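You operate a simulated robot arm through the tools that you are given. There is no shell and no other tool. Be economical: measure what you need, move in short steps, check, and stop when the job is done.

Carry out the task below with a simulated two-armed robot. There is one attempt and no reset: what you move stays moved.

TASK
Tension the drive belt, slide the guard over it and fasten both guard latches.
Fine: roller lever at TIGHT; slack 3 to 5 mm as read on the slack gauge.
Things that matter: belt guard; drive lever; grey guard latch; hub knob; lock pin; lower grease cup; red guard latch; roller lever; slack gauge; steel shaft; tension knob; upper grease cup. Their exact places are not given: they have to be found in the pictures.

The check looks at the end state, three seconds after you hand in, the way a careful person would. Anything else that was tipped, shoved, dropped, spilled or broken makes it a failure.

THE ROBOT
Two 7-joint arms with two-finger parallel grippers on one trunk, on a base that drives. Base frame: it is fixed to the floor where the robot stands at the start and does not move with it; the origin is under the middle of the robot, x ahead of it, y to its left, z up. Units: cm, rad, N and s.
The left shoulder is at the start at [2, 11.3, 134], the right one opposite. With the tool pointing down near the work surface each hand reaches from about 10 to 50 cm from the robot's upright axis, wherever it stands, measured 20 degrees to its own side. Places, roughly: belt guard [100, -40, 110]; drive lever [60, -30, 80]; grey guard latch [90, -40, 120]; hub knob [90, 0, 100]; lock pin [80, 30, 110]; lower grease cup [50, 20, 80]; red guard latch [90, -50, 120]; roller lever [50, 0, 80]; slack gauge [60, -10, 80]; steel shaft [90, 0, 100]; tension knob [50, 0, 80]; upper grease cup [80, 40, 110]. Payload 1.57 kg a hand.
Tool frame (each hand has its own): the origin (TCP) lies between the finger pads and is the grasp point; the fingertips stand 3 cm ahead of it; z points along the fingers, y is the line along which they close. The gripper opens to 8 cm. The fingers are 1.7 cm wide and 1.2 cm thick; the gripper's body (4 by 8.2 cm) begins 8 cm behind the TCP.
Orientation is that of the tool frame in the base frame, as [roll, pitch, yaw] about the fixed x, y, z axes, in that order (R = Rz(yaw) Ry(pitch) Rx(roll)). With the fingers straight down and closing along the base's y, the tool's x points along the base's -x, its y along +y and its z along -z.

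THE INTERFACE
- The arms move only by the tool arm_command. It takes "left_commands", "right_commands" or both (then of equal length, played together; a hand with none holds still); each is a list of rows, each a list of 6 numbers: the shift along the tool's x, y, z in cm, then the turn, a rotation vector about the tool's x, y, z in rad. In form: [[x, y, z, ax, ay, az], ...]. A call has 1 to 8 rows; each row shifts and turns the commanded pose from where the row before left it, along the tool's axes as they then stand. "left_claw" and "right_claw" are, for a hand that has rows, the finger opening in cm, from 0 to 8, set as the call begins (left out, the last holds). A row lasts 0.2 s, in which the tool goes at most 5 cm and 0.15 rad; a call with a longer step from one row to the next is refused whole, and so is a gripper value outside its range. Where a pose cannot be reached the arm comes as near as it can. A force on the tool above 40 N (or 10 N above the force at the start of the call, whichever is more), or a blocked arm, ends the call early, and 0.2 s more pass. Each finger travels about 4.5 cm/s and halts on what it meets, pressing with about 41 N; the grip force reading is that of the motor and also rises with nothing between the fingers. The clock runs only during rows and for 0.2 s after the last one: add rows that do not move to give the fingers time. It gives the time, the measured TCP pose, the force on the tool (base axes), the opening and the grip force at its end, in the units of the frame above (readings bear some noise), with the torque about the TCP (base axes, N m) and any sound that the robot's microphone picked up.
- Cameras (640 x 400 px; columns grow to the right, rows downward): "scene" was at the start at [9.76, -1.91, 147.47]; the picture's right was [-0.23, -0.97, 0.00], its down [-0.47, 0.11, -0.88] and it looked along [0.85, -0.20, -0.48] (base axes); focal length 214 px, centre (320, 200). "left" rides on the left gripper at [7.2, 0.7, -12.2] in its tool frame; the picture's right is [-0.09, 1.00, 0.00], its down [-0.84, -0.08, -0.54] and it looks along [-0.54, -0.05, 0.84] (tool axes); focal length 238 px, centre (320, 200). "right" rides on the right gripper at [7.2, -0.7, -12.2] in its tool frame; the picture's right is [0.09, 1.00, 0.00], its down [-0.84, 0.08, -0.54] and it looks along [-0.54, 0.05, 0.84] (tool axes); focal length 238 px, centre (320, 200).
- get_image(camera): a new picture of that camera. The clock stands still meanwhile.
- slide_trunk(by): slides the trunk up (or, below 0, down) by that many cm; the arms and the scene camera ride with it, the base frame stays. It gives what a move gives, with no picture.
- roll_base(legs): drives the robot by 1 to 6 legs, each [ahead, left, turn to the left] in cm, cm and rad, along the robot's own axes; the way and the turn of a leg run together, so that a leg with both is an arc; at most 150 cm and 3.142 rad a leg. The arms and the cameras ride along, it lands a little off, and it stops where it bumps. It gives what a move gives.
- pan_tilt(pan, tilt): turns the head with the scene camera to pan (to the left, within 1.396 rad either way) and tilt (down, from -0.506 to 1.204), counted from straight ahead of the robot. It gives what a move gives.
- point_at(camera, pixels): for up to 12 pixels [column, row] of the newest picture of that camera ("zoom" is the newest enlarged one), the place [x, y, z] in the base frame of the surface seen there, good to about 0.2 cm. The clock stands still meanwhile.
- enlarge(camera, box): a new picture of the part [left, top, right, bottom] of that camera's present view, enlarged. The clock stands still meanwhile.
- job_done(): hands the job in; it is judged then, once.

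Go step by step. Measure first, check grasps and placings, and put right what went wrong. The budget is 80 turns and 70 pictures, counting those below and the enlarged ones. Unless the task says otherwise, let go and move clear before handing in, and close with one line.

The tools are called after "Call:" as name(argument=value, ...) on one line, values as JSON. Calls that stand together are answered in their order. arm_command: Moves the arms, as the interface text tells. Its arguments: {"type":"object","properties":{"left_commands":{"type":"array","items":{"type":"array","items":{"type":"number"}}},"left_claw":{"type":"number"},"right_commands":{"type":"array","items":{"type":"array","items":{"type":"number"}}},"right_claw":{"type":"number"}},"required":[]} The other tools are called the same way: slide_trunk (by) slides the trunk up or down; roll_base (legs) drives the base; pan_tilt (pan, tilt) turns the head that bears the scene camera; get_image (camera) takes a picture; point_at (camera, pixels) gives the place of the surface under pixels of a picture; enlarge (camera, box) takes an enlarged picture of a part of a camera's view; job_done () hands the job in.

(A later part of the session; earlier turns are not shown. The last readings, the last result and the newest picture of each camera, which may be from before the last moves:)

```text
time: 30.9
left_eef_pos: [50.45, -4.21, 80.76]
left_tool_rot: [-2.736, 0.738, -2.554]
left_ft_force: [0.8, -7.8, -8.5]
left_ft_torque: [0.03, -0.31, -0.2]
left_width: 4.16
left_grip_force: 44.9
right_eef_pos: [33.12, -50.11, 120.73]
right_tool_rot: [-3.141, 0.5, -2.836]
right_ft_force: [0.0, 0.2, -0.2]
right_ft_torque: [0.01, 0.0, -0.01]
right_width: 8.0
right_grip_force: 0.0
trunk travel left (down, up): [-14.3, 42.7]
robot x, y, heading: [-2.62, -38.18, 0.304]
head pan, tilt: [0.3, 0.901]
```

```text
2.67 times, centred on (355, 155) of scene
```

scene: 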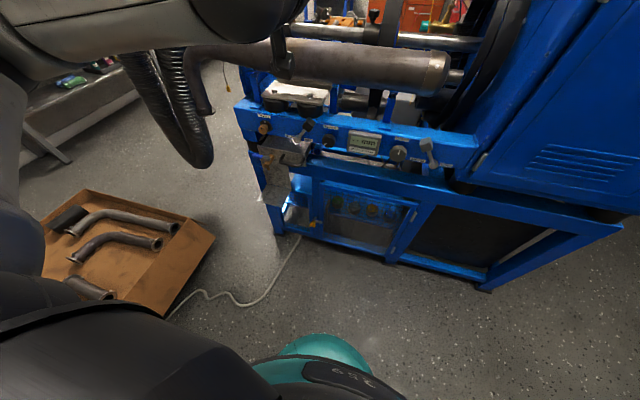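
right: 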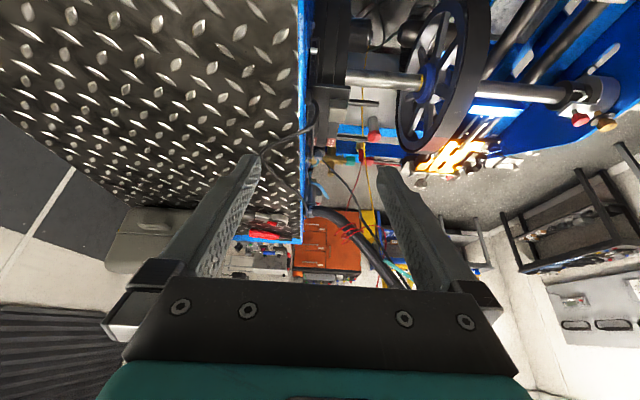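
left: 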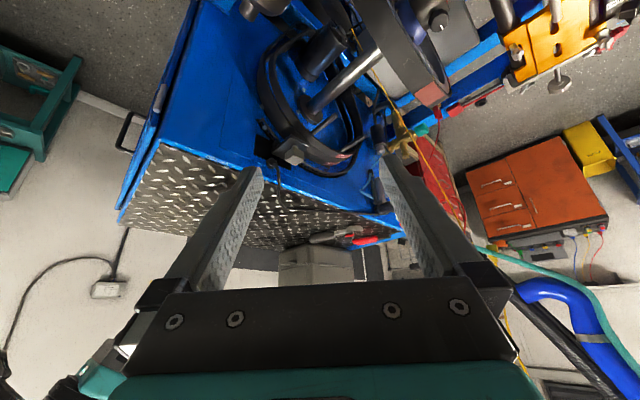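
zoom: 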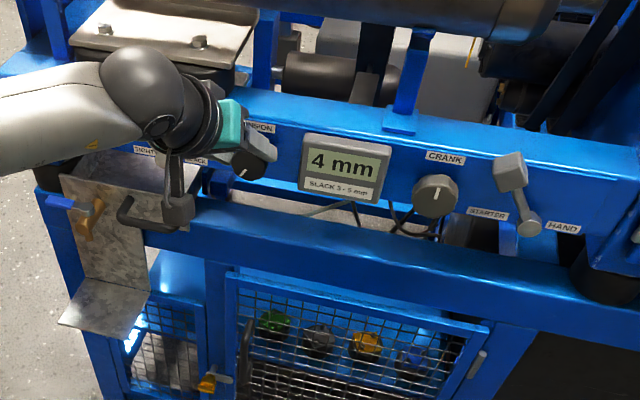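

The gauge reads 4 mm, which is right in the middle. I'll open and back straight out.

Call:
arm_command(left_commands=[[0, 0, 0, 0, 0, 0], [0, 0, 0, 0, 0, 0], [0, 0, -3, 0, 0, 0], [0, 0, -4, 0, 0, 0], [0, 0, -4, 0, 0, 0], [0, 0, -4, -0.105, 0, 0.105], [0, 0, 0, -0.105, 0, 0.105]], left_claw=6)

Call:
enlarge(camera="scene", box=[235, 80, 475, 230])

```text
time: 32.5
left_eef_pos: [39.37, -4.67, 91.16]
left_tool_rot: [3.136, 0.784, -2.842]
left_ft_force: [-0.4, 0.0, 0.0]
left_ft_torque: [0.01, 0.01, 0.0]
left_width: 6.0
left_grip_force: 0.2
right_eef_pos: [33.03, -50.07, 120.68]
right_tool_rot: [-3.14, 0.5, -2.836]
right_ft_force: [0.2, 0.4, -0.1]
right_ft_torque: [0.01, -0.01, -0.01]
right_width: 8.02
right_grip_force: 0.1
trunk travel left (down, up): [-14.3, 42.7]
robot x, y, heading: [-2.33, -38.59, 0.307]
head pan, tilt: [0.3, 0.901]
```

```text
2.67 times, centred on (355, 155) of scene
```

zoom: 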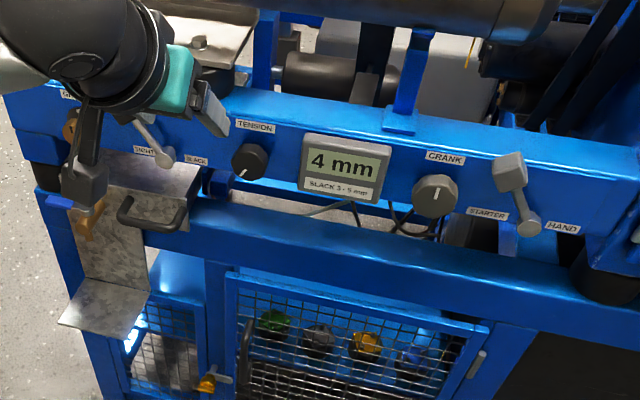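

Slack is 4 mm after letting go, and the lever is at TIGHT. Next the guard: I'll raise the trunk and find how far ahead the base reaches.

Call:
slide_trunk(by=32)

Call:
get_image(camera="scene")

Call:
point_at(camera="scene", pixels=[[320, 345], [350, 365], [300, 300], [380, 230], [480, 290], [280, 170], [420, 150], [300, 240], [270, 200], [450, 110]])

```text
time: 35.6
left_eef_pos: [39.45, -4.67, 123.2]
left_tool_rot: [3.139, 0.783, -2.838]
left_ft_force: [-0.2, 0.0, 0.3]
left_ft_torque: [0.0, -0.01, 0.01]
left_width: 6.02
left_grip_force: 0.1
right_eef_pos: [33.09, -50.02, 152.65]
right_tool_rot: [-3.141, 0.501, -2.835]
right_ft_force: [0.3, 0.1, -0.2]
right_ft_torque: [0.04, 0.02, -0.05]
right_width: 8.0
right_grip_force: 0.1
trunk travel left (down, up): [-46.3, 10.7]
robot x, y, heading: [-2.26, -38.33, 0.306]
head pan, tilt: [0.3, 0.901]
```

```text
34 pictures are left
```

scene: 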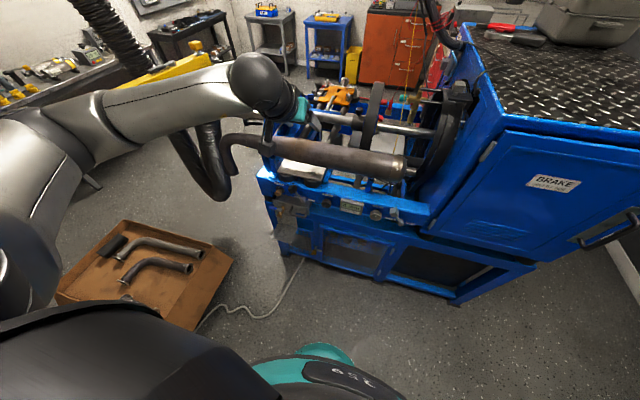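

```text
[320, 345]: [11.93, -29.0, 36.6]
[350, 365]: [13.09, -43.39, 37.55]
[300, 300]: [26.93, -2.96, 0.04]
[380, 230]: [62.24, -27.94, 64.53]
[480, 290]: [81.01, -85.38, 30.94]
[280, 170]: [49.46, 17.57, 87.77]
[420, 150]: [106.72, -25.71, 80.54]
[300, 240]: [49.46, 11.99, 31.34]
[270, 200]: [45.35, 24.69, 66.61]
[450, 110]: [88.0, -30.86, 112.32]
```

Call:
point_at(camera="scene", pixels=[[232, 257], [195, 325], [120, 220], [250, 385], [420, 185], [410, 170]])

```text
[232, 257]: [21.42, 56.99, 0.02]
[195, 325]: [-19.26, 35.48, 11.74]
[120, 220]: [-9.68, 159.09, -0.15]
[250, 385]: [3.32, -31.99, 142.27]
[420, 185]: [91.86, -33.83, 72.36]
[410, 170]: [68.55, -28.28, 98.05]
```

Path ahead is clear (floor box lies far left). I'll roll 30 cm ahead and look at the guard.

Call:
roll_base(legs=[[30, 0, 0]])

Call:
pan_tilt(pan=-0.3, tilt=0.75)

Call:
get_image(camera="scene")

```text
time: 37.7
left_eef_pos: [67.93, 4.45, 123.16]
left_tool_rot: [3.139, 0.784, -2.836]
left_ft_force: [-0.1, -0.8, -0.4]
left_ft_torque: [0.0, 0.02, 0.0]
left_width: 6.02
left_grip_force: 0.1
right_eef_pos: [61.74, -40.89, 152.67]
right_tool_rot: [-3.14, 0.501, -2.834]
right_ft_force: [-0.2, -0.2, 0.0]
right_ft_torque: [0.04, 0.0, -0.03]
right_width: 7.96
right_grip_force: 0.0
trunk travel left (down, up): [-46.3, 10.7]
robot x, y, heading: [26.34, -29.23, 0.311]
head pan, tilt: [0.3, 0.901]
```

```text
time: 38.7
left_eef_pos: [67.86, 4.3, 123.15]
left_tool_rot: [3.14, 0.785, -2.836]
left_ft_force: [0.3, -0.4, 0.0]
left_ft_torque: [-0.01, 0.01, 0.0]
left_width: 6.0
left_grip_force: 0.1
right_eef_pos: [61.7, -40.93, 152.81]
right_tool_rot: [-3.14, 0.501, -2.833]
right_ft_force: [0.8, -0.5, 0.1]
right_ft_torque: [-0.01, 0.0, -0.02]
right_width: 7.99
right_grip_force: 0.0
trunk travel left (down, up): [-46.3, 10.7]
robot x, y, heading: [26.42, -29.5, 0.306]
head pan, tilt: [-0.3, 0.75]
```

```text
33 pictures are left
```

scene: 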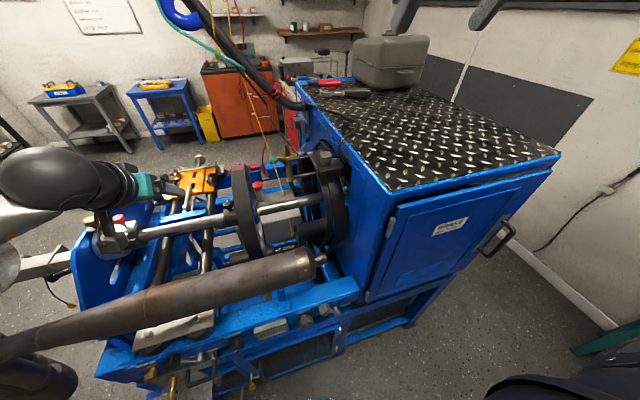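

Call:
enlarge(camera="scene", box=[290, 130, 370, 190])

Call:
point_at(camera="zoom", pixels=[[245, 185], [270, 180], [300, 180], [270, 210], [225, 240], [330, 230], [350, 215], [310, 270], [400, 230], [400, 180], [250, 175], [290, 165]])

```text
6.67 times, centred on (330, 160) of scene
```

zoom: 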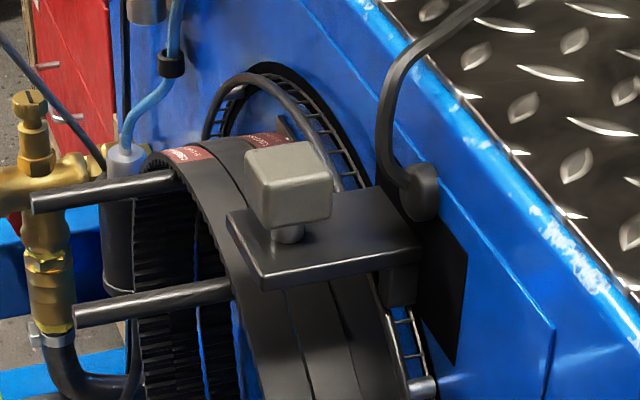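

```text
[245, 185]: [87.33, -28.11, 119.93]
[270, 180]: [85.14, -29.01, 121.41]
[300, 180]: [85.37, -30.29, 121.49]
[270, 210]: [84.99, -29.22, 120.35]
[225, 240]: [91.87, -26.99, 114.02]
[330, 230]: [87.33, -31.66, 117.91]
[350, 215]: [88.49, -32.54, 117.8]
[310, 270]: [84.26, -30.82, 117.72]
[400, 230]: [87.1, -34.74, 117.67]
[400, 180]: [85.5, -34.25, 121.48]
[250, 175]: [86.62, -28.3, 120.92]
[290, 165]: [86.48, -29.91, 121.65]
```

The block is centred at about [86,-29.3,120.7]. I'll bring the right hand, open 5 cm, to just above it.

Call:
arm_command(right_commands=[[-1, 1.0, 4.12, 0, 0, 0], [-1, 1.0, 4.12, 0, 0, 0], [-1, 1.0, 4.12, 0, 0, 0], [-1, 0.5, 4.12, 0, 0, 0], [-1, 0.4, 4.12, 0, 0, 0], [-1, 0, 4.12, 0, 0, 0], [-1, 0, 4.12, 0, 0, 0], [-1, 0, 4.12, 0, 0, 0]], right_claw=5)

Call:
get_image(camera="scene")

```text
time: 40.5
left_eef_pos: [67.94, 4.58, 123.09]
left_tool_rot: [3.137, 0.783, -2.837]
left_ft_force: [-0.8, -0.9, -0.2]
left_ft_torque: [0.01, 0.0, 0.01]
left_width: 5.98
left_grip_force: 0.1
right_eef_pos: [82.46, -30.03, 127.38]
right_tool_rot: [-3.141, 0.502, -2.834]
right_ft_force: [1.0, -0.4, 0.9]
right_ft_torque: [0.04, -0.02, -0.03]
right_width: 4.99
right_grip_force: 0.0
trunk travel left (down, up): [-46.3, 10.7]
robot x, y, heading: [26.06, -29.14, 0.308]
head pan, tilt: [-0.3, 0.75]
```

```text
31 pictures are left
```

scene: 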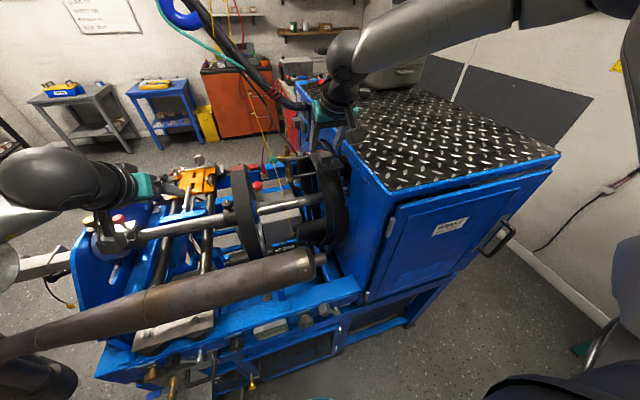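

Call:
get_image(camera="right")

Call:
enlarge(camera="scene", box=[290, 100, 370, 160])

```text
30 pictures are left
```

right: 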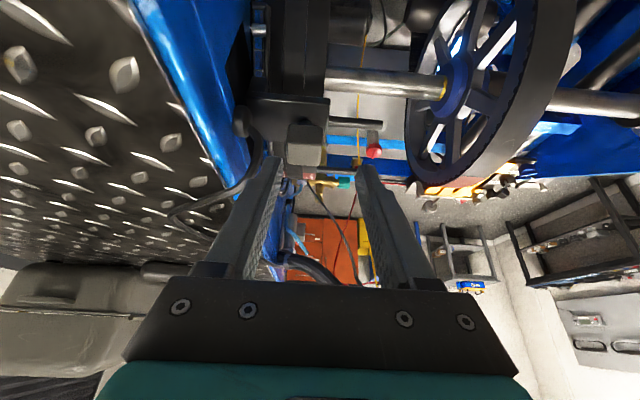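

```text
6.67 times, centred on (330, 130) of scene
```

zoom: 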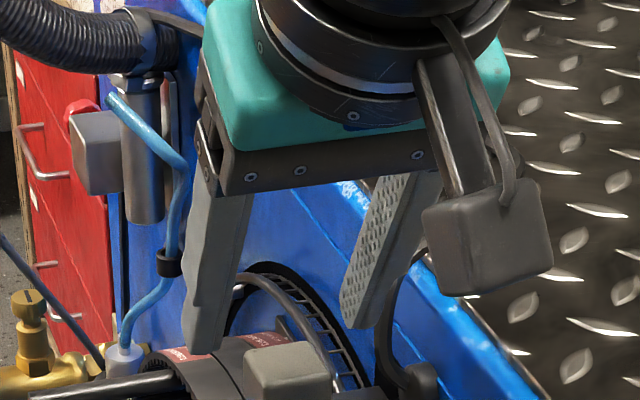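

Call:
arm_command(right_commands=[[0, -0.15, 3.3, 0, 0, 0], [0, -0.15, 3.3, 0, 0, 0], [0, 0, 0, 0, 0, 0]])

Call:
arm_command(right_commands=[[0, 0, 0, 0, 0, 0], [0, 0, 0, 0, 0, 0], [0, 0, 0, 0, 0, 0], [0, 0, 0, 0, 0, 0]], right_claw=0)

Call:
enlarge(camera="scene", box=[290, 110, 370, 170])

```text
time: 41.0
left_eef_pos: [67.89, 4.51, 123.2]
left_tool_rot: [3.139, 0.784, -2.838]
left_ft_force: [1.4, 0.6, -0.2]
left_ft_torque: [-0.03, -0.01, 0.01]
left_width: 6.0
left_grip_force: 0.1
right_eef_pos: [84.09, -29.58, 124.37]
right_tool_rot: [3.14, 0.496, -2.84]
right_ft_force: [-14.0, -3.9, 13.1]
right_ft_torque: [-0.64, 0.54, -0.24]
right_width: 5.0
right_grip_force: 0.2
trunk travel left (down, up): [-46.3, 10.7]
robot x, y, heading: [26.44, -29.34, 0.31]
head pan, tilt: [-0.3, 0.75]
stopped in row 2 (right hand): the force on the tool passed its limit at 66 N (the readings are from after the stop); the commanded pose is now the measured one
```

```text
time: 42.0
left_eef_pos: [67.86, 4.45, 123.11]
left_tool_rot: [3.138, 0.786, -2.836]
left_ft_force: [-0.9, -0.5, 1.2]
left_ft_torque: [0.0, 0.01, 0.0]
left_width: 6.0
left_grip_force: 0.1
right_eef_pos: [84.07, -29.43, 124.46]
right_tool_rot: [3.138, 0.5, -2.838]
right_ft_force: [-3.9, 0.5, 8.2]
right_ft_torque: [0.06, 0.03, 0.01]
right_width: 0.0
right_grip_force: 20.9
trunk travel left (down, up): [-46.3, 10.7]
robot x, y, heading: [26.1, -29.43, 0.31]
head pan, tilt: [-0.3, 0.75]
```

```text
6.67 times, centred on (330, 140) of scene
```

zoom: 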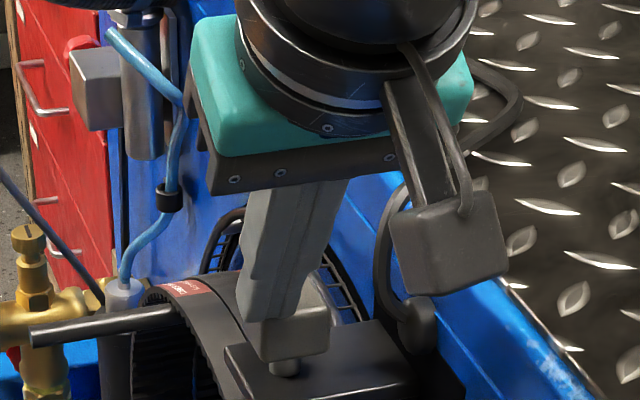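

The fingers touched the block's top (66 N) and closed on nothing. I'll back off 4 cm, open wide and remeasure.

Call:
arm_command(right_commands=[[0, 0, -2, 0, 0, 0], [0, 0, -2, 0, 0, 0], [0, 0, 0, 0, 0, 0], [0, 0, 0, 0, 0, 0], [0, 0, 0, 0, 0, 0]], right_claw=7)

Call:
enlarge(camera="right", box=[220, 60, 400, 200])

Call:
point_at(camera="zoom", pixels=[[240, 280], [300, 230], [375, 280], [310, 260], [260, 330], [340, 330], [300, 300], [330, 240], [120, 160], [380, 160], [200, 160], [300, 160]])

Call:
enlarge(camera="scene", box=[290, 120, 370, 180])

```text
time: 43.2
left_eef_pos: [68.01, 4.52, 123.19]
left_tool_rot: [3.14, 0.784, -2.837]
left_ft_force: [0.1, 0.6, 0.4]
left_ft_torque: [0.02, 0.0, -0.01]
left_width: 6.02
left_grip_force: 0.1
right_eef_pos: [82.34, -30.31, 127.85]
right_tool_rot: [3.14, 0.499, -2.838]
right_ft_force: [1.2, -0.6, 0.2]
right_ft_torque: [-0.03, -0.02, 0.01]
right_width: 7.01
right_grip_force: 0.0
trunk travel left (down, up): [-46.3, 10.7]
robot x, y, heading: [26.49, -29.17, 0.308]
head pan, tilt: [-0.3, 0.75]
```

```text
2.86 times, centred on (310, 130) of right
```

zoom: 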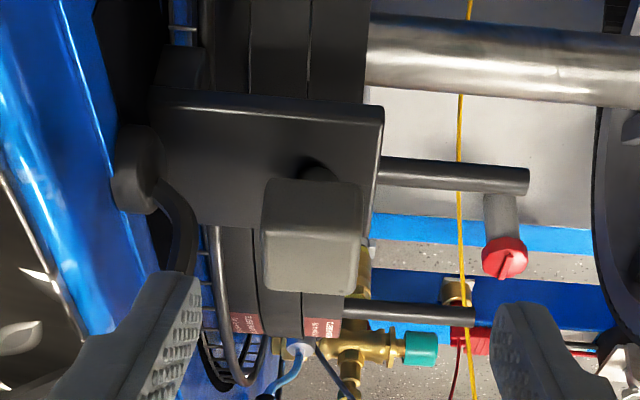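

```text
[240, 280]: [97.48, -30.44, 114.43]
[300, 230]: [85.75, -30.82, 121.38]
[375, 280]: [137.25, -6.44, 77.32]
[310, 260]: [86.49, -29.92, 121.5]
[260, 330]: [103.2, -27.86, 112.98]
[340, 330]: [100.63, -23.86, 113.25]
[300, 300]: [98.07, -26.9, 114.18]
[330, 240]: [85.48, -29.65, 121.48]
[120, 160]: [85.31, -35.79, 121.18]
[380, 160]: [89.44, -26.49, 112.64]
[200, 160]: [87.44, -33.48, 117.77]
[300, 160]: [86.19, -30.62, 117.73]
```

```text
6.67 times, centred on (330, 150) of scene
```

zoom: 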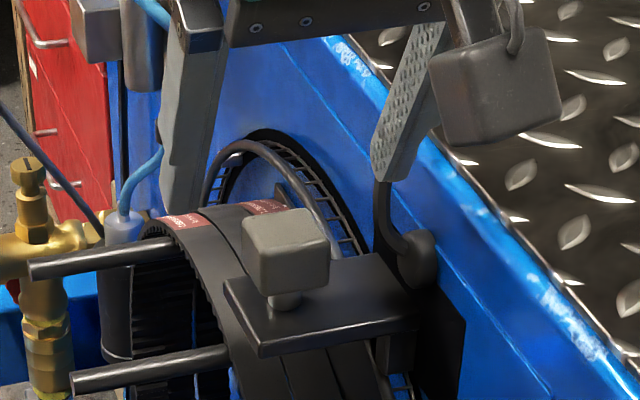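

The block is wider than I took it (about 3.5 cm, centre near [85.8,-30.2]). I'll shift 0.7 cm right, set 5.4 cm opening and go down again.

Call:
arm_command(right_commands=[[-0.44, -0.67, 0, 0, 0, 0], [0, 0, 1.5, 0, 0, 0], [0, 0, 2, 0, 0, 0], [0, 0, 2, 0, 0, 0], [0, 0, 1.6, 0, 0, 0], [0, 0, 0, 0, 0, 0]], right_claw=5.4)

Call:
arm_command(right_commands=[[0, 0, 0, 0, 0, 0], [0, 0, 0, 0, 0, 0], [0, 0, 0, 0, 0, 0], [0, 0, 0, 0, 0, 0]], right_claw=0)

```text
time: 44.6
left_eef_pos: [67.96, 4.47, 123.19]
left_tool_rot: [3.14, 0.781, -2.838]
left_ft_force: [0.3, -0.2, -0.1]
left_ft_torque: [0.0, -0.03, 0.0]
left_width: 5.99
left_grip_force: 0.0
right_eef_pos: [86.17, -29.71, 121.92]
right_tool_rot: [3.14, 0.501, -2.838]
right_ft_force: [-0.7, -0.1, 0.0]
right_ft_torque: [-0.03, -0.04, 0.0]
right_width: 5.38
right_grip_force: 0.1
trunk travel left (down, up): [-46.3, 10.7]
robot x, y, heading: [26.15, -29.33, 0.307]
head pan, tilt: [-0.3, 0.75]
```

```text
time: 45.6
left_eef_pos: [68.02, 4.4, 123.05]
left_tool_rot: [3.139, 0.783, -2.838]
left_ft_force: [-0.4, -1.1, 0.7]
left_ft_torque: [-0.01, 0.0, 0.0]
left_width: 5.98
left_grip_force: 0.1
right_eef_pos: [86.31, -29.88, 121.99]
right_tool_rot: [3.138, 0.499, -2.837]
right_ft_force: [2.0, -6.6, -0.2]
right_ft_torque: [0.27, -0.14, 0.49]
right_width: 3.06
right_grip_force: 37.7
trunk travel left (down, up): [-46.3, 10.7]
robot x, y, heading: [26.24, -29.46, 0.303]
head pan, tilt: [-0.3, 0.75]
```

Gripped the block (3.1 cm). I'll pull gently along the shaft to see whether the guard slides.

Call:
arm_command(right_commands=[[0, 0.7, 0, 0, 0, 0], [0, 0.7, 0, 0, 0, 0], [0, 0.7, 0, 0, 0, 0], [0, 0, 0, 0, 0, 0]])

Call:
enlarge(camera="scene", box=[280, 120, 376, 192])

```text
time: 46.6
left_eef_pos: [68.39, 4.52, 122.87]
left_tool_rot: [3.138, 0.78, -2.837]
left_ft_force: [-0.2, 0.1, 0.3]
left_ft_torque: [0.02, 0.0, -0.01]
left_width: 5.98
left_grip_force: 0.0
right_eef_pos: [85.61, -28.11, 121.87]
right_tool_rot: [3.139, 0.501, -2.834]
right_ft_force: [22.5, 4.3, -10.4]
right_ft_torque: [0.43, -0.76, 0.8]
right_width: 3.07
right_grip_force: 39.7
right hand out of reach, approached as far as the arm can: row 3
trunk travel left (down, up): [-46.3, 10.7]
robot x, y, heading: [26.56, -29.23, 0.308]
head pan, tilt: [-0.3, 0.75]
```

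```text
5.56 times, centred on (328, 156) of scene
```

zoom: 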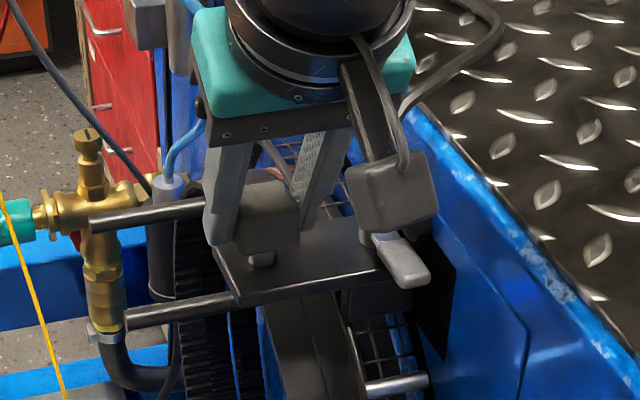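

The guard slides: the block is its handle, and a light-grey latch lever now shows behind it at (400,260). The arm is at its reach limit, so I'll let go, roll closer and a bit left, and regrip.

Call:
arm_command(right_commands=[[0, 0, 0, 0, 0, 0], [0, 0, 0, 0, 0, 0], [0, 0, -3, 0, 0, 0], [0, 0, -4, 0, 0, 0], [0, 0, -2, 0, 0, 0]], right_claw=5.4)

Call:
roll_base(legs=[[6, 6, 0]])

Call:
get_image(camera="scene")

Call:
enlarge(camera="scene", box=[310, 130, 406, 202])

```text
time: 47.8
left_eef_pos: [67.94, 4.5, 123.13]
left_tool_rot: [3.141, 0.784, -2.835]
left_ft_force: [0.2, -0.5, -0.5]
left_ft_torque: [0.01, 0.0, -0.01]
left_width: 6.0
left_grip_force: 0.0
right_eef_pos: [80.98, -29.59, 129.92]
right_tool_rot: [3.141, 0.498, -2.839]
right_ft_force: [0.0, -0.2, 0.5]
right_ft_torque: [0.0, 0.03, -0.02]
right_width: 5.39
right_grip_force: 0.0
trunk travel left (down, up): [-46.3, 10.7]
robot x, y, heading: [26.39, -28.87, 0.309]
head pan, tilt: [-0.3, 0.75]
```

```text
time: 48.9
left_eef_pos: [71.91, 11.95, 123.06]
left_tool_rot: [3.14, 0.782, -2.837]
left_ft_force: [-0.3, -0.4, 0.7]
left_ft_torque: [-0.03, -0.01, -0.04]
left_width: 6.01
left_grip_force: 0.1
right_eef_pos: [85.1, -21.93, 129.9]
right_tool_rot: [3.141, 0.499, -2.837]
right_ft_force: [-0.2, 1.2, 0.4]
right_ft_torque: [-0.04, 0.02, -0.02]
right_width: 5.38
right_grip_force: 0.1
trunk travel left (down, up): [-46.3, 10.7]
robot x, y, heading: [30.28, -21.98, 0.303]
head pan, tilt: [-0.3, 0.75]
```

```text
24 pictures are left
```

scene: 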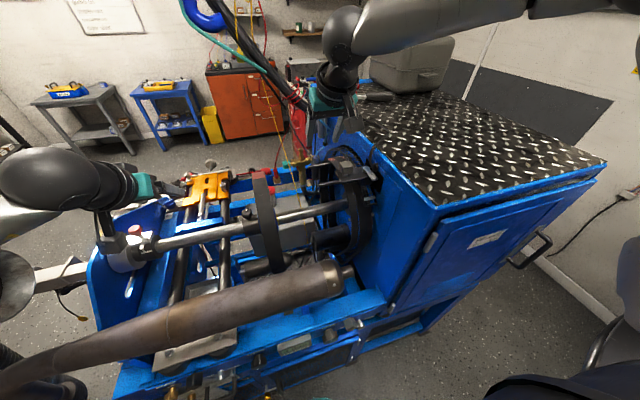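

```text
5.56 times, centred on (358, 166) of scene
```

zoom: 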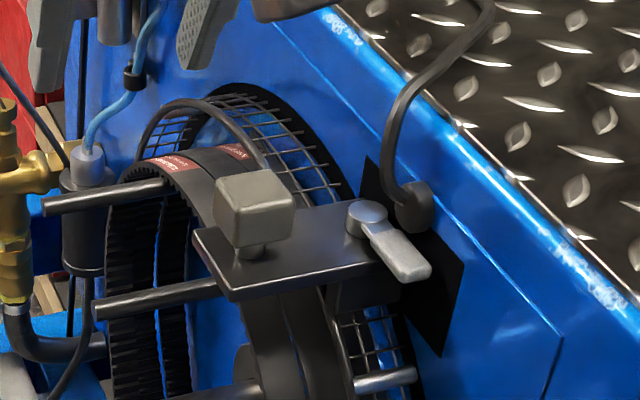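

The guard mesh and the grey turn latch (pivot at (367,213)) are clear now. I'll measure the handle block for regripping.

Call:
point_at(camera="zoom", pixels=[[245, 190], [270, 190], [225, 190], [240, 178], [255, 200], [367, 210], [410, 265], [330, 230], [300, 285], [385, 380]])

```text
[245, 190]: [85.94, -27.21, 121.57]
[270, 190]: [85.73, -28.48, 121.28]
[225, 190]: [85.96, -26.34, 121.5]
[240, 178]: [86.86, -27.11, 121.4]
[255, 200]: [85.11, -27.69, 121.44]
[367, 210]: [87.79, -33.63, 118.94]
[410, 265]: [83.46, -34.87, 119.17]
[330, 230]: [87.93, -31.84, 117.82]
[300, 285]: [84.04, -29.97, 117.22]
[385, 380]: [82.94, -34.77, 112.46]
```

Call:
arm_command(right_commands=[[2.5, -2.97, -0.8, 0, 0, 0], [2.5, -2.97, -0.8, 0, 0, 0], [0, 0, 2.5, 0, 0, 0], [0, 0, 2.5, 0, 0, 0], [0, 0, 2, 0, 0, 0], [0, 0, 1, 0, 0, 0], [0, 0, 0, 0, 0, 0]])

Call:
arm_command(right_commands=[[0, 0, 0, 0, 0, 0], [0, 0, 0, 0, 0, 0], [0, 0, 0, 0, 0, 0], [0, 0, 0, 0, 0, 0]], right_claw=0)

```text
time: 50.5
left_eef_pos: [71.85, 11.89, 123.2]
left_tool_rot: [3.139, 0.785, -2.836]
left_ft_force: [0.2, -1.0, -0.1]
left_ft_torque: [0.01, 0.03, -0.01]
left_width: 5.98
left_grip_force: 0.0
right_eef_pos: [85.65, -28.21, 121.88]
right_tool_rot: [-3.141, 0.498, -2.838]
right_ft_force: [-0.2, -0.2, 0.0]
right_ft_torque: [0.01, 0.0, 0.0]
right_width: 5.4
right_grip_force: 0.0
trunk travel left (down, up): [-46.3, 10.7]
robot x, y, heading: [30.43, -21.9, 0.311]
head pan, tilt: [-0.3, 0.75]
```

```text
time: 51.5
left_eef_pos: [71.92, 11.93, 123.16]
left_tool_rot: [3.14, 0.784, -2.836]
left_ft_force: [-1.0, 0.0, 1.2]
left_ft_torque: [-0.02, 0.03, 0.03]
left_width: 5.99
left_grip_force: 0.1
right_eef_pos: [85.51, -28.06, 121.88]
right_tool_rot: [3.139, 0.499, -2.838]
right_ft_force: [-0.9, 0.6, -2.1]
right_ft_torque: [0.46, 0.21, 0.81]
right_width: 3.03
right_grip_force: 37.4
trunk travel left (down, up): [-46.3, 10.7]
robot x, y, heading: [30.17, -21.99, 0.307]
head pan, tilt: [-0.3, 0.75]
```

Gripped. I'll pull on along the shaft, 6 cm.

Call:
arm_command(right_commands=[[0, 0.8, 0, 0, 0, 0], [0, 0.8, 0, 0, 0, 0], [0, 0.8, 0, 0, 0, 0], [0, 0.8, 0, 0, 0, 0], [0, 0.8, 0, 0, 0, 0], [0, 0.8, 0, 0, 0, 0], [0, 0.8, 0, 0, 0, 0], [0, 0, 0, 0, 0, 0]])

Call:
enlarge(camera="scene", box=[280, 120, 408, 216])

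```text
time: 53.3
left_eef_pos: [71.9, 11.9, 123.28]
left_tool_rot: [3.139, 0.782, -2.837]
left_ft_force: [-0.1, -0.3, 0.0]
left_ft_torque: [-0.03, 0.0, 0.01]
left_width: 5.99
left_grip_force: 0.0
right_eef_pos: [83.8, -22.75, 121.85]
right_tool_rot: [3.139, 0.495, -2.839]
right_ft_force: [-6.1, -2.3, -5.5]
right_ft_torque: [0.18, 0.8, 0.85]
right_width: 3.08
right_grip_force: 39.9
trunk travel left (down, up): [-46.3, 10.7]
robot x, y, heading: [29.84, -21.85, 0.308]
head pan, tilt: [-0.3, 0.75]
```

```text
4.17 times, centred on (344, 168) of scene
```

zoom: 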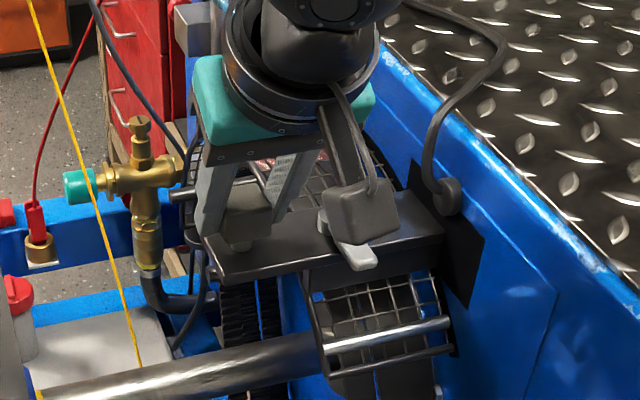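

The guard is coming out over the belt. I'll go on pulling.

Call:
arm_command(right_commands=[[0, 0.7, 0, 0, 0, 0], [0, 0.7, 0, 0, 0, 0], [0, 0.7, 0, 0, 0, 0], [0, 0.7, 0, 0, 0, 0], [0, 0.7, 0, 0, 0, 0], [0, 0.7, 0, 0, 0, 0], [0, 0.7, 0, 0, 0, 0], [0, 0, 0, 0, 0, 0]])

Call:
enlarge(camera="scene", box=[280, 120, 408, 216])

```text
time: 55.1
left_eef_pos: [71.73, 11.86, 123.26]
left_tool_rot: [3.138, 0.785, -2.836]
left_ft_force: [-0.1, -0.3, -0.3]
left_ft_torque: [-0.01, -0.03, -0.01]
left_width: 6.0
left_grip_force: 0.1
right_eef_pos: [82.42, -18.14, 121.93]
right_tool_rot: [3.139, 0.498, -2.839]
right_ft_force: [-11.7, -3.9, -11.7]
right_ft_torque: [0.4, 0.18, 0.81]
right_width: 3.03
right_grip_force: 39.5
trunk travel left (down, up): [-46.3, 10.7]
robot x, y, heading: [30.66, -21.72, 0.304]
head pan, tilt: [-0.3, 0.75]
```

```text
4.17 times, centred on (344, 168) of scene
```

zoom: 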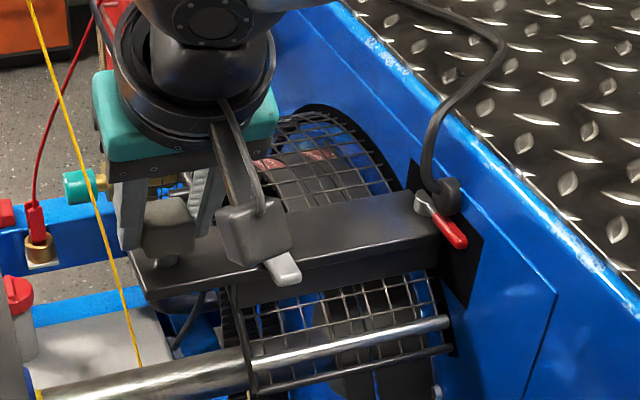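

The red latch is out now, at (440,222). I'll pull further until the guard meets its stop.

Call:
arm_command(right_commands=[[0.15, 0.6, 0, 0, 0, 0], [0.1, 0.6, 0, 0, 0, 0], [0, 0.6, 0, 0, 0, 0], [0, 0.6, 0, 0, 0, 0], [0, 0.6, 0, 0, 0, 0], [0, 0, 0, 0, 0, 0]])

Call:
enlarge(camera="scene", box=[260, 120, 388, 216])

```text
time: 56.5
left_eef_pos: [72.37, 11.95, 122.98]
left_tool_rot: [3.138, 0.779, -2.839]
left_ft_force: [-0.2, -0.3, -0.6]
left_ft_torque: [0.01, -0.01, 0.0]
left_width: 6.0
left_grip_force: 0.0
right_eef_pos: [81.49, -16.54, 122.29]
right_tool_rot: [3.137, 0.501, -2.839]
right_ft_force: [23.0, 4.4, -18.3]
right_ft_torque: [0.42, -0.16, 0.95]
right_width: 3.07
right_grip_force: 39.7
right hand out of reach, approached as far as the arm can: row 3, 4, 5
trunk travel left (down, up): [-46.3, 10.7]
robot x, y, heading: [30.34, -21.77, 0.303]
head pan, tilt: [-0.3, 0.75]
```

```text
4.17 times, centred on (324, 168) of scene
```

zoom: 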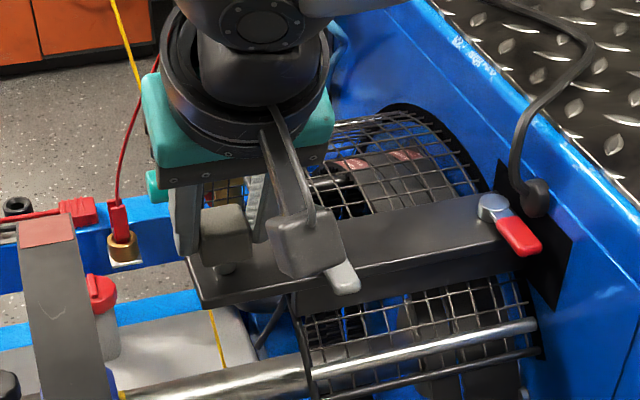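

Out of reach again at 14 cm of travel. I'll let go, back off, and roll left 8 cm with the left hand lifted too.

Call:
arm_command(right_commands=[[0, 0, 0, 0, 0, 0], [0, 0, 0, 0, 0, 0], [0, 0, -3, 0, 0, 0], [0, 0, -4, 0, 0, 0], [0, 0, -2, 0, 0, 0]], left_commands=[[0, 0, -2, 0, 0, 0], [0, 0, -2, 0, 0, 0], [0, 0, -2, 0, 0, 0], [0, 0, -2, 0, 0, 0], [0, 0, -2, 0, 0, 0]], right_claw=5.4)

Call:
roll_base(legs=[[3, 9, 0]])

Call:
get_image(camera="scene")

Call:
enlarge(camera="scene", box=[290, 120, 434, 228])

```text
time: 57.7
left_eef_pos: [65.15, 9.79, 130.22]
left_tool_rot: [3.138, 0.783, -2.836]
left_ft_force: [0.8, 0.2, 0.3]
left_ft_torque: [0.0, 0.02, 0.03]
left_width: 5.99
left_grip_force: 0.1
right_eef_pos: [76.75, -18.12, 130.39]
right_tool_rot: [3.141, 0.499, -2.838]
right_ft_force: [-0.3, 0.0, 0.3]
right_ft_torque: [0.02, -0.03, 0.03]
right_width: 5.4
right_grip_force: 0.0
trunk travel left (down, up): [-46.3, 10.7]
robot x, y, heading: [30.43, -22.11, 0.304]
head pan, tilt: [-0.3, 0.75]
```

```text
time: 58.9
left_eef_pos: [64.66, 18.55, 130.17]
left_tool_rot: [3.138, 0.783, -2.845]
left_ft_force: [0.4, 0.2, -0.6]
left_ft_torque: [-0.02, -0.03, 0.01]
left_width: 6.01
left_grip_force: 0.0
right_eef_pos: [76.14, -9.56, 130.31]
right_tool_rot: [3.141, 0.5, -2.844]
right_ft_force: [-0.1, 0.0, 0.2]
right_ft_torque: [0.0, -0.01, -0.01]
right_width: 5.35
right_grip_force: 0.0
trunk travel left (down, up): [-46.3, 10.7]
robot x, y, heading: [29.91, -13.07, 0.306]
head pan, tilt: [-0.3, 0.75]
stopped in leg 1: the robot was blocked; the commanded pose is now the measured one
```

```text
19 pictures are left
```

scene: 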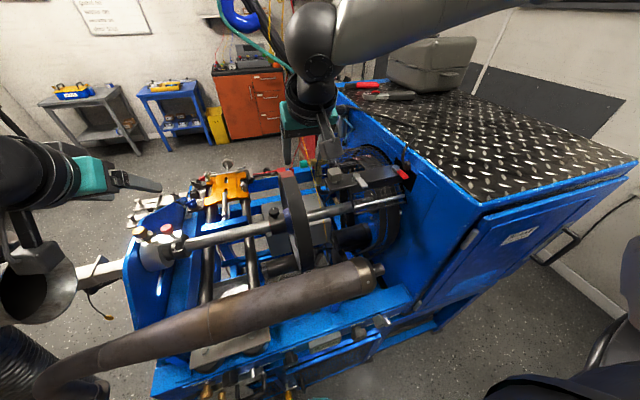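

```text
3.70 times, centred on (362, 174) of scene
```

zoom: 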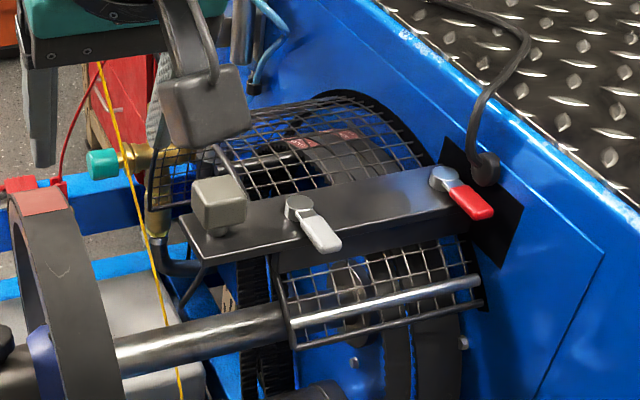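

The base touched something ahead, and it stopped without tipping anything. I'll back off 1.5 cm, move the left hand away from the horn, and measure handle and latches.

Call:
point_at(camera="zoom", pixels=[[220, 190], [200, 190], [240, 190], [298, 203], [325, 238], [442, 175], [475, 205], [370, 205], [455, 210], [520, 190], [205, 250], [285, 285]])

Call:
roll_base(legs=[[-1.5, 0, 0]])

Call:
arm_command(left_commands=[[-2, -3, -2, 0, 0, 0], [-2, -3, -2, 0, 0, 0]])

```text
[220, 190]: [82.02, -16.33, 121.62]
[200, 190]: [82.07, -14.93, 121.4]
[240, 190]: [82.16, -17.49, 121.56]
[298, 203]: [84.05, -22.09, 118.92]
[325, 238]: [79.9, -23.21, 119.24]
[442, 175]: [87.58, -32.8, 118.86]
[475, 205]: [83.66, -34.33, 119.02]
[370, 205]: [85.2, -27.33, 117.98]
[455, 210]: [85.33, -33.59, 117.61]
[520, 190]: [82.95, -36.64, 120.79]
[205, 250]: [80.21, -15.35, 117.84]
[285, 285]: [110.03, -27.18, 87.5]
```

```text
time: 59.7
left_eef_pos: [63.26, 18.04, 130.28]
left_tool_rot: [3.138, 0.784, -2.842]
left_ft_force: [0.6, 0.0, 0.0]
left_ft_torque: [0.0, -0.05, -0.02]
left_width: 6.0
left_grip_force: 0.1
right_eef_pos: [74.7, -9.78, 130.28]
right_tool_rot: [-3.141, 0.5, -2.844]
right_ft_force: [-0.7, -0.4, -0.9]
right_ft_torque: [-0.01, -0.01, 0.02]
right_width: 5.41
right_grip_force: 0.0
trunk travel left (down, up): [-46.3, 10.7]
robot x, y, heading: [28.51, -13.36, 0.3]
head pan, tilt: [-0.3, 0.75]
```

```text
time: 60.3
left_eef_pos: [65.05, 12.15, 135.84]
left_tool_rot: [3.139, 0.784, -2.844]
left_ft_force: [0.0, -0.7, 0.0]
left_ft_torque: [0.01, 0.01, 0.02]
left_width: 6.01
left_grip_force: 0.0
right_eef_pos: [74.75, -9.89, 130.25]
right_tool_rot: [3.14, 0.5, -2.845]
right_ft_force: [0.6, -0.8, 0.9]
right_ft_torque: [0.01, -0.01, 0.03]
right_width: 5.39
right_grip_force: 0.0
trunk travel left (down, up): [-46.3, 10.7]
robot x, y, heading: [28.36, -13.68, 0.299]
head pan, tilt: [-0.3, 0.75]
```

Handle now at u≈39.9 with the red pivot only 2.6 cm out of the wall. I'll regrip and test whether it slides further.

Call:
arm_command(right_commands=[[-0.2, -2.8, 0.6, 0, 0, 0], [-0.2, -2.8, 0.6, 0, 0, 0], [0, -2.6, 0.56, 0, 0, 0], [0, 0, 2.5, 0, 0, 0], [0, 0, 2.5, 0, 0, 0], [0, 0, 2, 0, 0, 0], [0, 0, 1, 0, 0, 0], [0, 0, 0, 0, 0, 0]])

Call:
arm_command(right_commands=[[0, 0, 0, 0, 0, 0], [0, 0, 0, 0, 0, 0], [0, 0, 0, 0, 0, 0], [0, 0, 0, 0, 0, 0]], right_claw=0)

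Call:
arm_command(right_commands=[[0, 0.6, 0, 0, 0, 0], [0, 0.6, 0, 0, 0, 0], [0, 0.6, 0, 0, 0, 0], [0, 0.6, 0, 0, 0, 0], [0, 0.6, 0, 0, 0, 0], [0, 0, 0, 0, 0, 0]])

```text
time: 62.1
left_eef_pos: [65.06, 12.35, 135.73]
left_tool_rot: [3.137, 0.783, -2.84]
left_ft_force: [-0.4, 0.4, 0.3]
left_ft_torque: [-0.02, 0.0, 0.01]
left_width: 6.0
left_grip_force: 0.0
right_eef_pos: [81.85, -16.18, 121.85]
right_tool_rot: [3.141, 0.501, -2.844]
right_ft_force: [-0.5, -0.4, -1.0]
right_ft_torque: [-0.01, 0.02, -0.06]
right_width: 5.38
right_grip_force: 0.0
trunk travel left (down, up): [-46.3, 10.7]
robot x, y, heading: [28.63, -13.45, 0.303]
head pan, tilt: [-0.3, 0.75]
```

```text
time: 63.1
left_eef_pos: [65.12, 12.2, 135.71]
left_tool_rot: [3.138, 0.783, -2.841]
left_ft_force: [0.1, -0.6, 0.6]
left_ft_torque: [-0.01, -0.01, -0.01]
left_width: 6.01
left_grip_force: 0.1
right_eef_pos: [81.93, -16.17, 121.85]
right_tool_rot: [3.139, 0.5, -2.842]
right_ft_force: [-0.3, -2.7, -0.7]
right_ft_torque: [0.38, 0.05, 0.69]
right_width: 3.05
right_grip_force: 37.2
trunk travel left (down, up): [-46.3, 10.7]
robot x, y, heading: [28.51, -13.72, 0.306]
head pan, tilt: [-0.3, 0.75]
```

```text
time: 64.5
left_eef_pos: [65.05, 12.37, 135.74]
left_tool_rot: [3.138, 0.782, -2.84]
left_ft_force: [0.1, -0.5, 0.0]
left_ft_torque: [0.02, -0.02, 0.01]
left_width: 6.01
left_grip_force: 0.1
right_eef_pos: [81.11, -13.34, 121.73]
right_tool_rot: [3.14, 0.5, -2.845]
right_ft_force: [-5.0, -3.5, 1.0]
right_ft_torque: [0.33, 0.45, 1.07]
right_width: 3.04
right_grip_force: 39.2
trunk travel left (down, up): [-46.3, 10.7]
robot x, y, heading: [28.36, -13.53, 0.303]
head pan, tilt: [-0.3, 0.75]
```

It still slides freely (3 cm more). I'll keep pulling.

Call:
arm_command(right_commands=[[0, 0.6, 0, 0, 0, 0], [0, 0.6, 0, 0, 0, 0], [0, 0.6, 0, 0, 0, 0], [0, 0.6, 0, 0, 0, 0], [0, 0.6, 0, 0, 0, 0], [0, 0, 0, 0, 0, 0]])

Call:
enlarge(camera="scene", box=[270, 110, 430, 230])

```text
time: 65.9
left_eef_pos: [64.9, 12.35, 135.87]
left_tool_rot: [3.136, 0.783, -2.841]
left_ft_force: [0.5, -0.8, 0.9]
left_ft_torque: [0.02, 0.0, 0.03]
left_width: 6.0
left_grip_force: 0.0
right_eef_pos: [80.07, -10.53, 121.9]
right_tool_rot: [3.14, 0.5, -2.842]
right_ft_force: [-9.6, -4.3, -0.6]
right_ft_torque: [0.86, -0.37, 1.08]
right_width: 3.05
right_grip_force: 39.4
trunk travel left (down, up): [-46.3, 10.7]
robot x, y, heading: [28.41, -13.83, 0.304]
head pan, tilt: [-0.3, 0.75]
```

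```text
3.33 times, centred on (350, 170) of scene
```

zoom: 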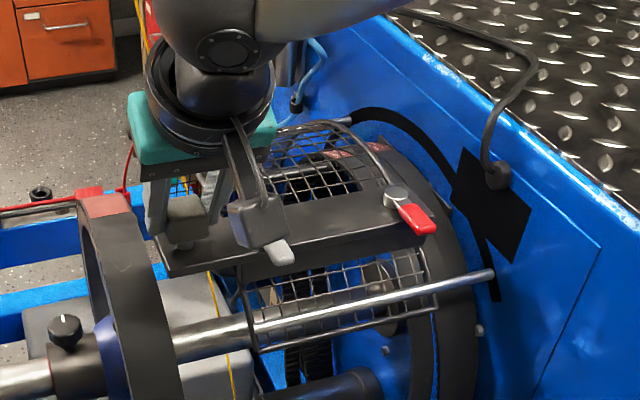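

Still sliding freely, 20 cm so far. I'll measure the wheel against the guard's front ring before pulling further.

Call:
point_at(camera="zoom", pixels=[[105, 207], [85, 225], [130, 225], [65, 330], [400, 192], [420, 215], [283, 250], [250, 330], [165, 265], [345, 120], [435, 290], [490, 275]])

Call:
get_image(camera="left")

```text
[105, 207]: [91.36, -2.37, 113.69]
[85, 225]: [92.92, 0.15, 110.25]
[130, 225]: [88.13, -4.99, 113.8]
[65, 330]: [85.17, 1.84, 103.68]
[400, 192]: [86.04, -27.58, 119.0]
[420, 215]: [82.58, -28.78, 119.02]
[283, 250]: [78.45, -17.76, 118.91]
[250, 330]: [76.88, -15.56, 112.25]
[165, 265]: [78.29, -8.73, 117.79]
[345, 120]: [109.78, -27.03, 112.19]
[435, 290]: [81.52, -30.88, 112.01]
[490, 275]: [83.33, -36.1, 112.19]
```

```text
16 pictures are left
```

left: 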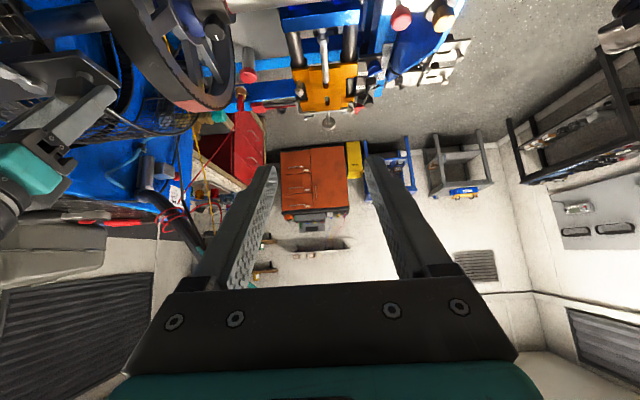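

The drive belt runs on the wheel (u≈27–31, top z 114), and the guard, being larger, is made to pass over it. I'll pull on, watching the force.

Call:
arm_command(right_commands=[[0.1, 0.6, 0, 0, 0, 0], [0.1, 0.6, 0, 0, 0, 0], [0, 0.6, 0, 0, 0, 0], [0, 0.6, 0, 0, 0, 0], [0, 0.6, 0, 0, 0, 0], [0, 0.6, 0, 0, 0, 0], [0, 0.6, 0, 0, 0, 0], [0, 0, 0, 0, 0, 0]])

Call:
enlarge(camera="scene", box=[250, 110, 410, 230])

```text
time: 67.7
left_eef_pos: [65.49, 12.41, 135.55]
left_tool_rot: [3.138, 0.78, -2.841]
left_ft_force: [-0.8, 0.5, 0.0]
left_ft_torque: [0.0, -0.02, 0.02]
left_width: 6.01
left_grip_force: 0.0
right_eef_pos: [78.84, -8.21, 122.38]
right_tool_rot: [3.138, 0.497, -2.846]
right_ft_force: [22.7, 5.6, -15.8]
right_ft_torque: [0.51, -0.29, 1.0]
right_width: 3.08
right_grip_force: 39.3
right hand out of reach, approached as far as the arm can: row 4, 5, 6, 7
trunk travel left (down, up): [-46.3, 10.7]
robot x, y, heading: [28.18, -13.49, 0.303]
head pan, tilt: [-0.3, 0.75]
```

```text
3.33 times, centred on (330, 170) of scene
```

zoom: 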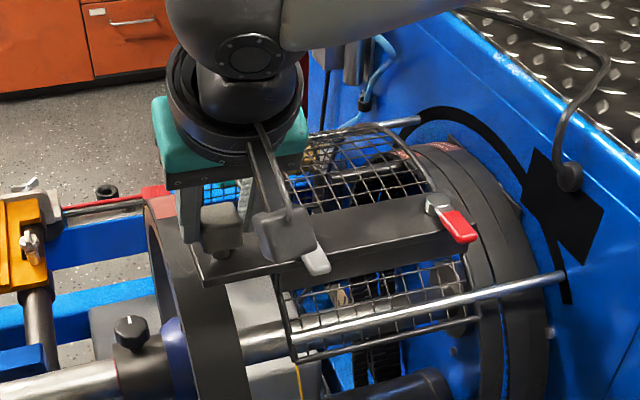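

The right arm is at its lateral limit again. I'll let go, lift, and roll right 25 cm so the left hand can take over the pull.

Call:
arm_command(right_commands=[[0, 0, 0, 0, 0, 0], [0, 0, 0, 0, 0, 0], [0, 0, -3, 0, 0, 0], [0, 0, -4.5, 0, 0, 0], [0, 0, -4.5, 0, 0, 0], [0, 0, -4.5, 0, 0, 0], [0, 0, -4.5, 0, 0, 0]], right_claw=5.4)

Call:
roll_base(legs=[[0, -25, 0]])

Call:
pan_tilt(pan=0.15, tilt=0.75)

Call:
get_image(camera="scene")

```text
time: 69.3
left_eef_pos: [65.0, 12.37, 135.75]
left_tool_rot: [3.137, 0.785, -2.841]
left_ft_force: [0.0, 0.6, -0.4]
left_ft_torque: [0.0, 0.0, -0.01]
left_width: 6.02
left_grip_force: 0.1
right_eef_pos: [68.48, -11.35, 141.24]
right_tool_rot: [3.14, 0.498, -2.845]
right_ft_force: [-0.5, -0.3, -0.6]
right_ft_torque: [0.01, 0.01, -0.01]
right_width: 5.39
right_grip_force: 0.0
trunk travel left (down, up): [-46.3, 10.7]
robot x, y, heading: [28.07, -13.37, 0.3]
head pan, tilt: [-0.3, 0.75]
```

```text
time: 71.1
left_eef_pos: [72.49, -11.54, 135.7]
left_tool_rot: [3.139, 0.783, -2.837]
left_ft_force: [0.4, 0.7, -0.4]
left_ft_torque: [0.01, 0.01, -0.03]
left_width: 5.98
left_grip_force: 0.0
right_eef_pos: [76.08, -35.19, 141.09]
right_tool_rot: [3.14, 0.499, -2.843]
right_ft_force: [-0.2, -0.1, 0.7]
right_ft_torque: [-0.01, 0.02, -0.01]
right_width: 5.4
right_grip_force: 0.0
trunk travel left (down, up): [-46.3, 10.7]
robot x, y, heading: [36.03, -37.27, 0.305]
head pan, tilt: [-0.3, 0.75]
```

```text
time: 72.0
left_eef_pos: [72.48, -11.53, 135.75]
left_tool_rot: [3.137, 0.785, -2.837]
left_ft_force: [0.7, -1.3, -0.3]
left_ft_torque: [0.03, -0.01, -0.03]
left_width: 6.0
left_grip_force: 0.0
right_eef_pos: [76.17, -35.2, 141.19]
right_tool_rot: [-3.141, 0.499, -2.842]
right_ft_force: [1.2, -0.8, 0.3]
right_ft_torque: [-0.01, 0.03, 0.0]
right_width: 5.4
right_grip_force: 0.1
trunk travel left (down, up): [-46.3, 10.7]
robot x, y, heading: [35.64, -37.46, 0.304]
head pan, tilt: [0.15, 0.75]
```

```text
14 pictures are left
```

scene: 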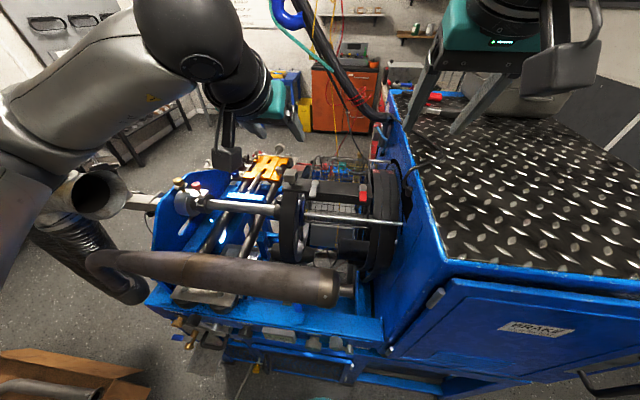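

Call:
point_at(camera="scene", pixels=[[301, 171], [298, 171], [304, 171], [302, 176], [313, 187], [362, 192], [293, 197]])

```text
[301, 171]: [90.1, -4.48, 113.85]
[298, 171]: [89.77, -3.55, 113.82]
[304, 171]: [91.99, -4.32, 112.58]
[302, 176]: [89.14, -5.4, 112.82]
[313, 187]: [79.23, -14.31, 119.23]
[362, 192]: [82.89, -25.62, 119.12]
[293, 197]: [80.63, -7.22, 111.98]
```

Call:
arm_command(left_commands=[[2.6, 0.63, 3.4, 0, 0, 0], [2.6, 0.63, 3.4, 0, 0, 0], [0, 0, 0, 0, 0, 0]], left_claw=5.4)

Call:
get_image(camera="left")

```text
time: 72.8
left_eef_pos: [73.07, -9.83, 127.16]
left_tool_rot: [3.137, 0.782, -2.838]
left_ft_force: [0.2, 0.3, -0.5]
left_ft_torque: [0.02, -0.03, 0.02]
left_width: 5.38
left_grip_force: 0.0
right_eef_pos: [76.04, -35.1, 141.2]
right_tool_rot: [-3.139, 0.498, -2.843]
right_ft_force: [0.1, 0.4, 0.4]
right_ft_torque: [-0.01, -0.01, 0.01]
right_width: 5.4
right_grip_force: 0.0
trunk travel left (down, up): [-46.3, 10.7]
robot x, y, heading: [35.89, -37.76, 0.304]
head pan, tilt: [0.15, 0.75]
```

```text
13 pictures are left
```

left: 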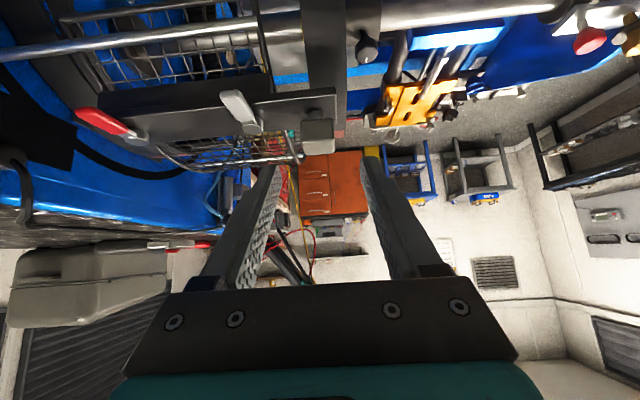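

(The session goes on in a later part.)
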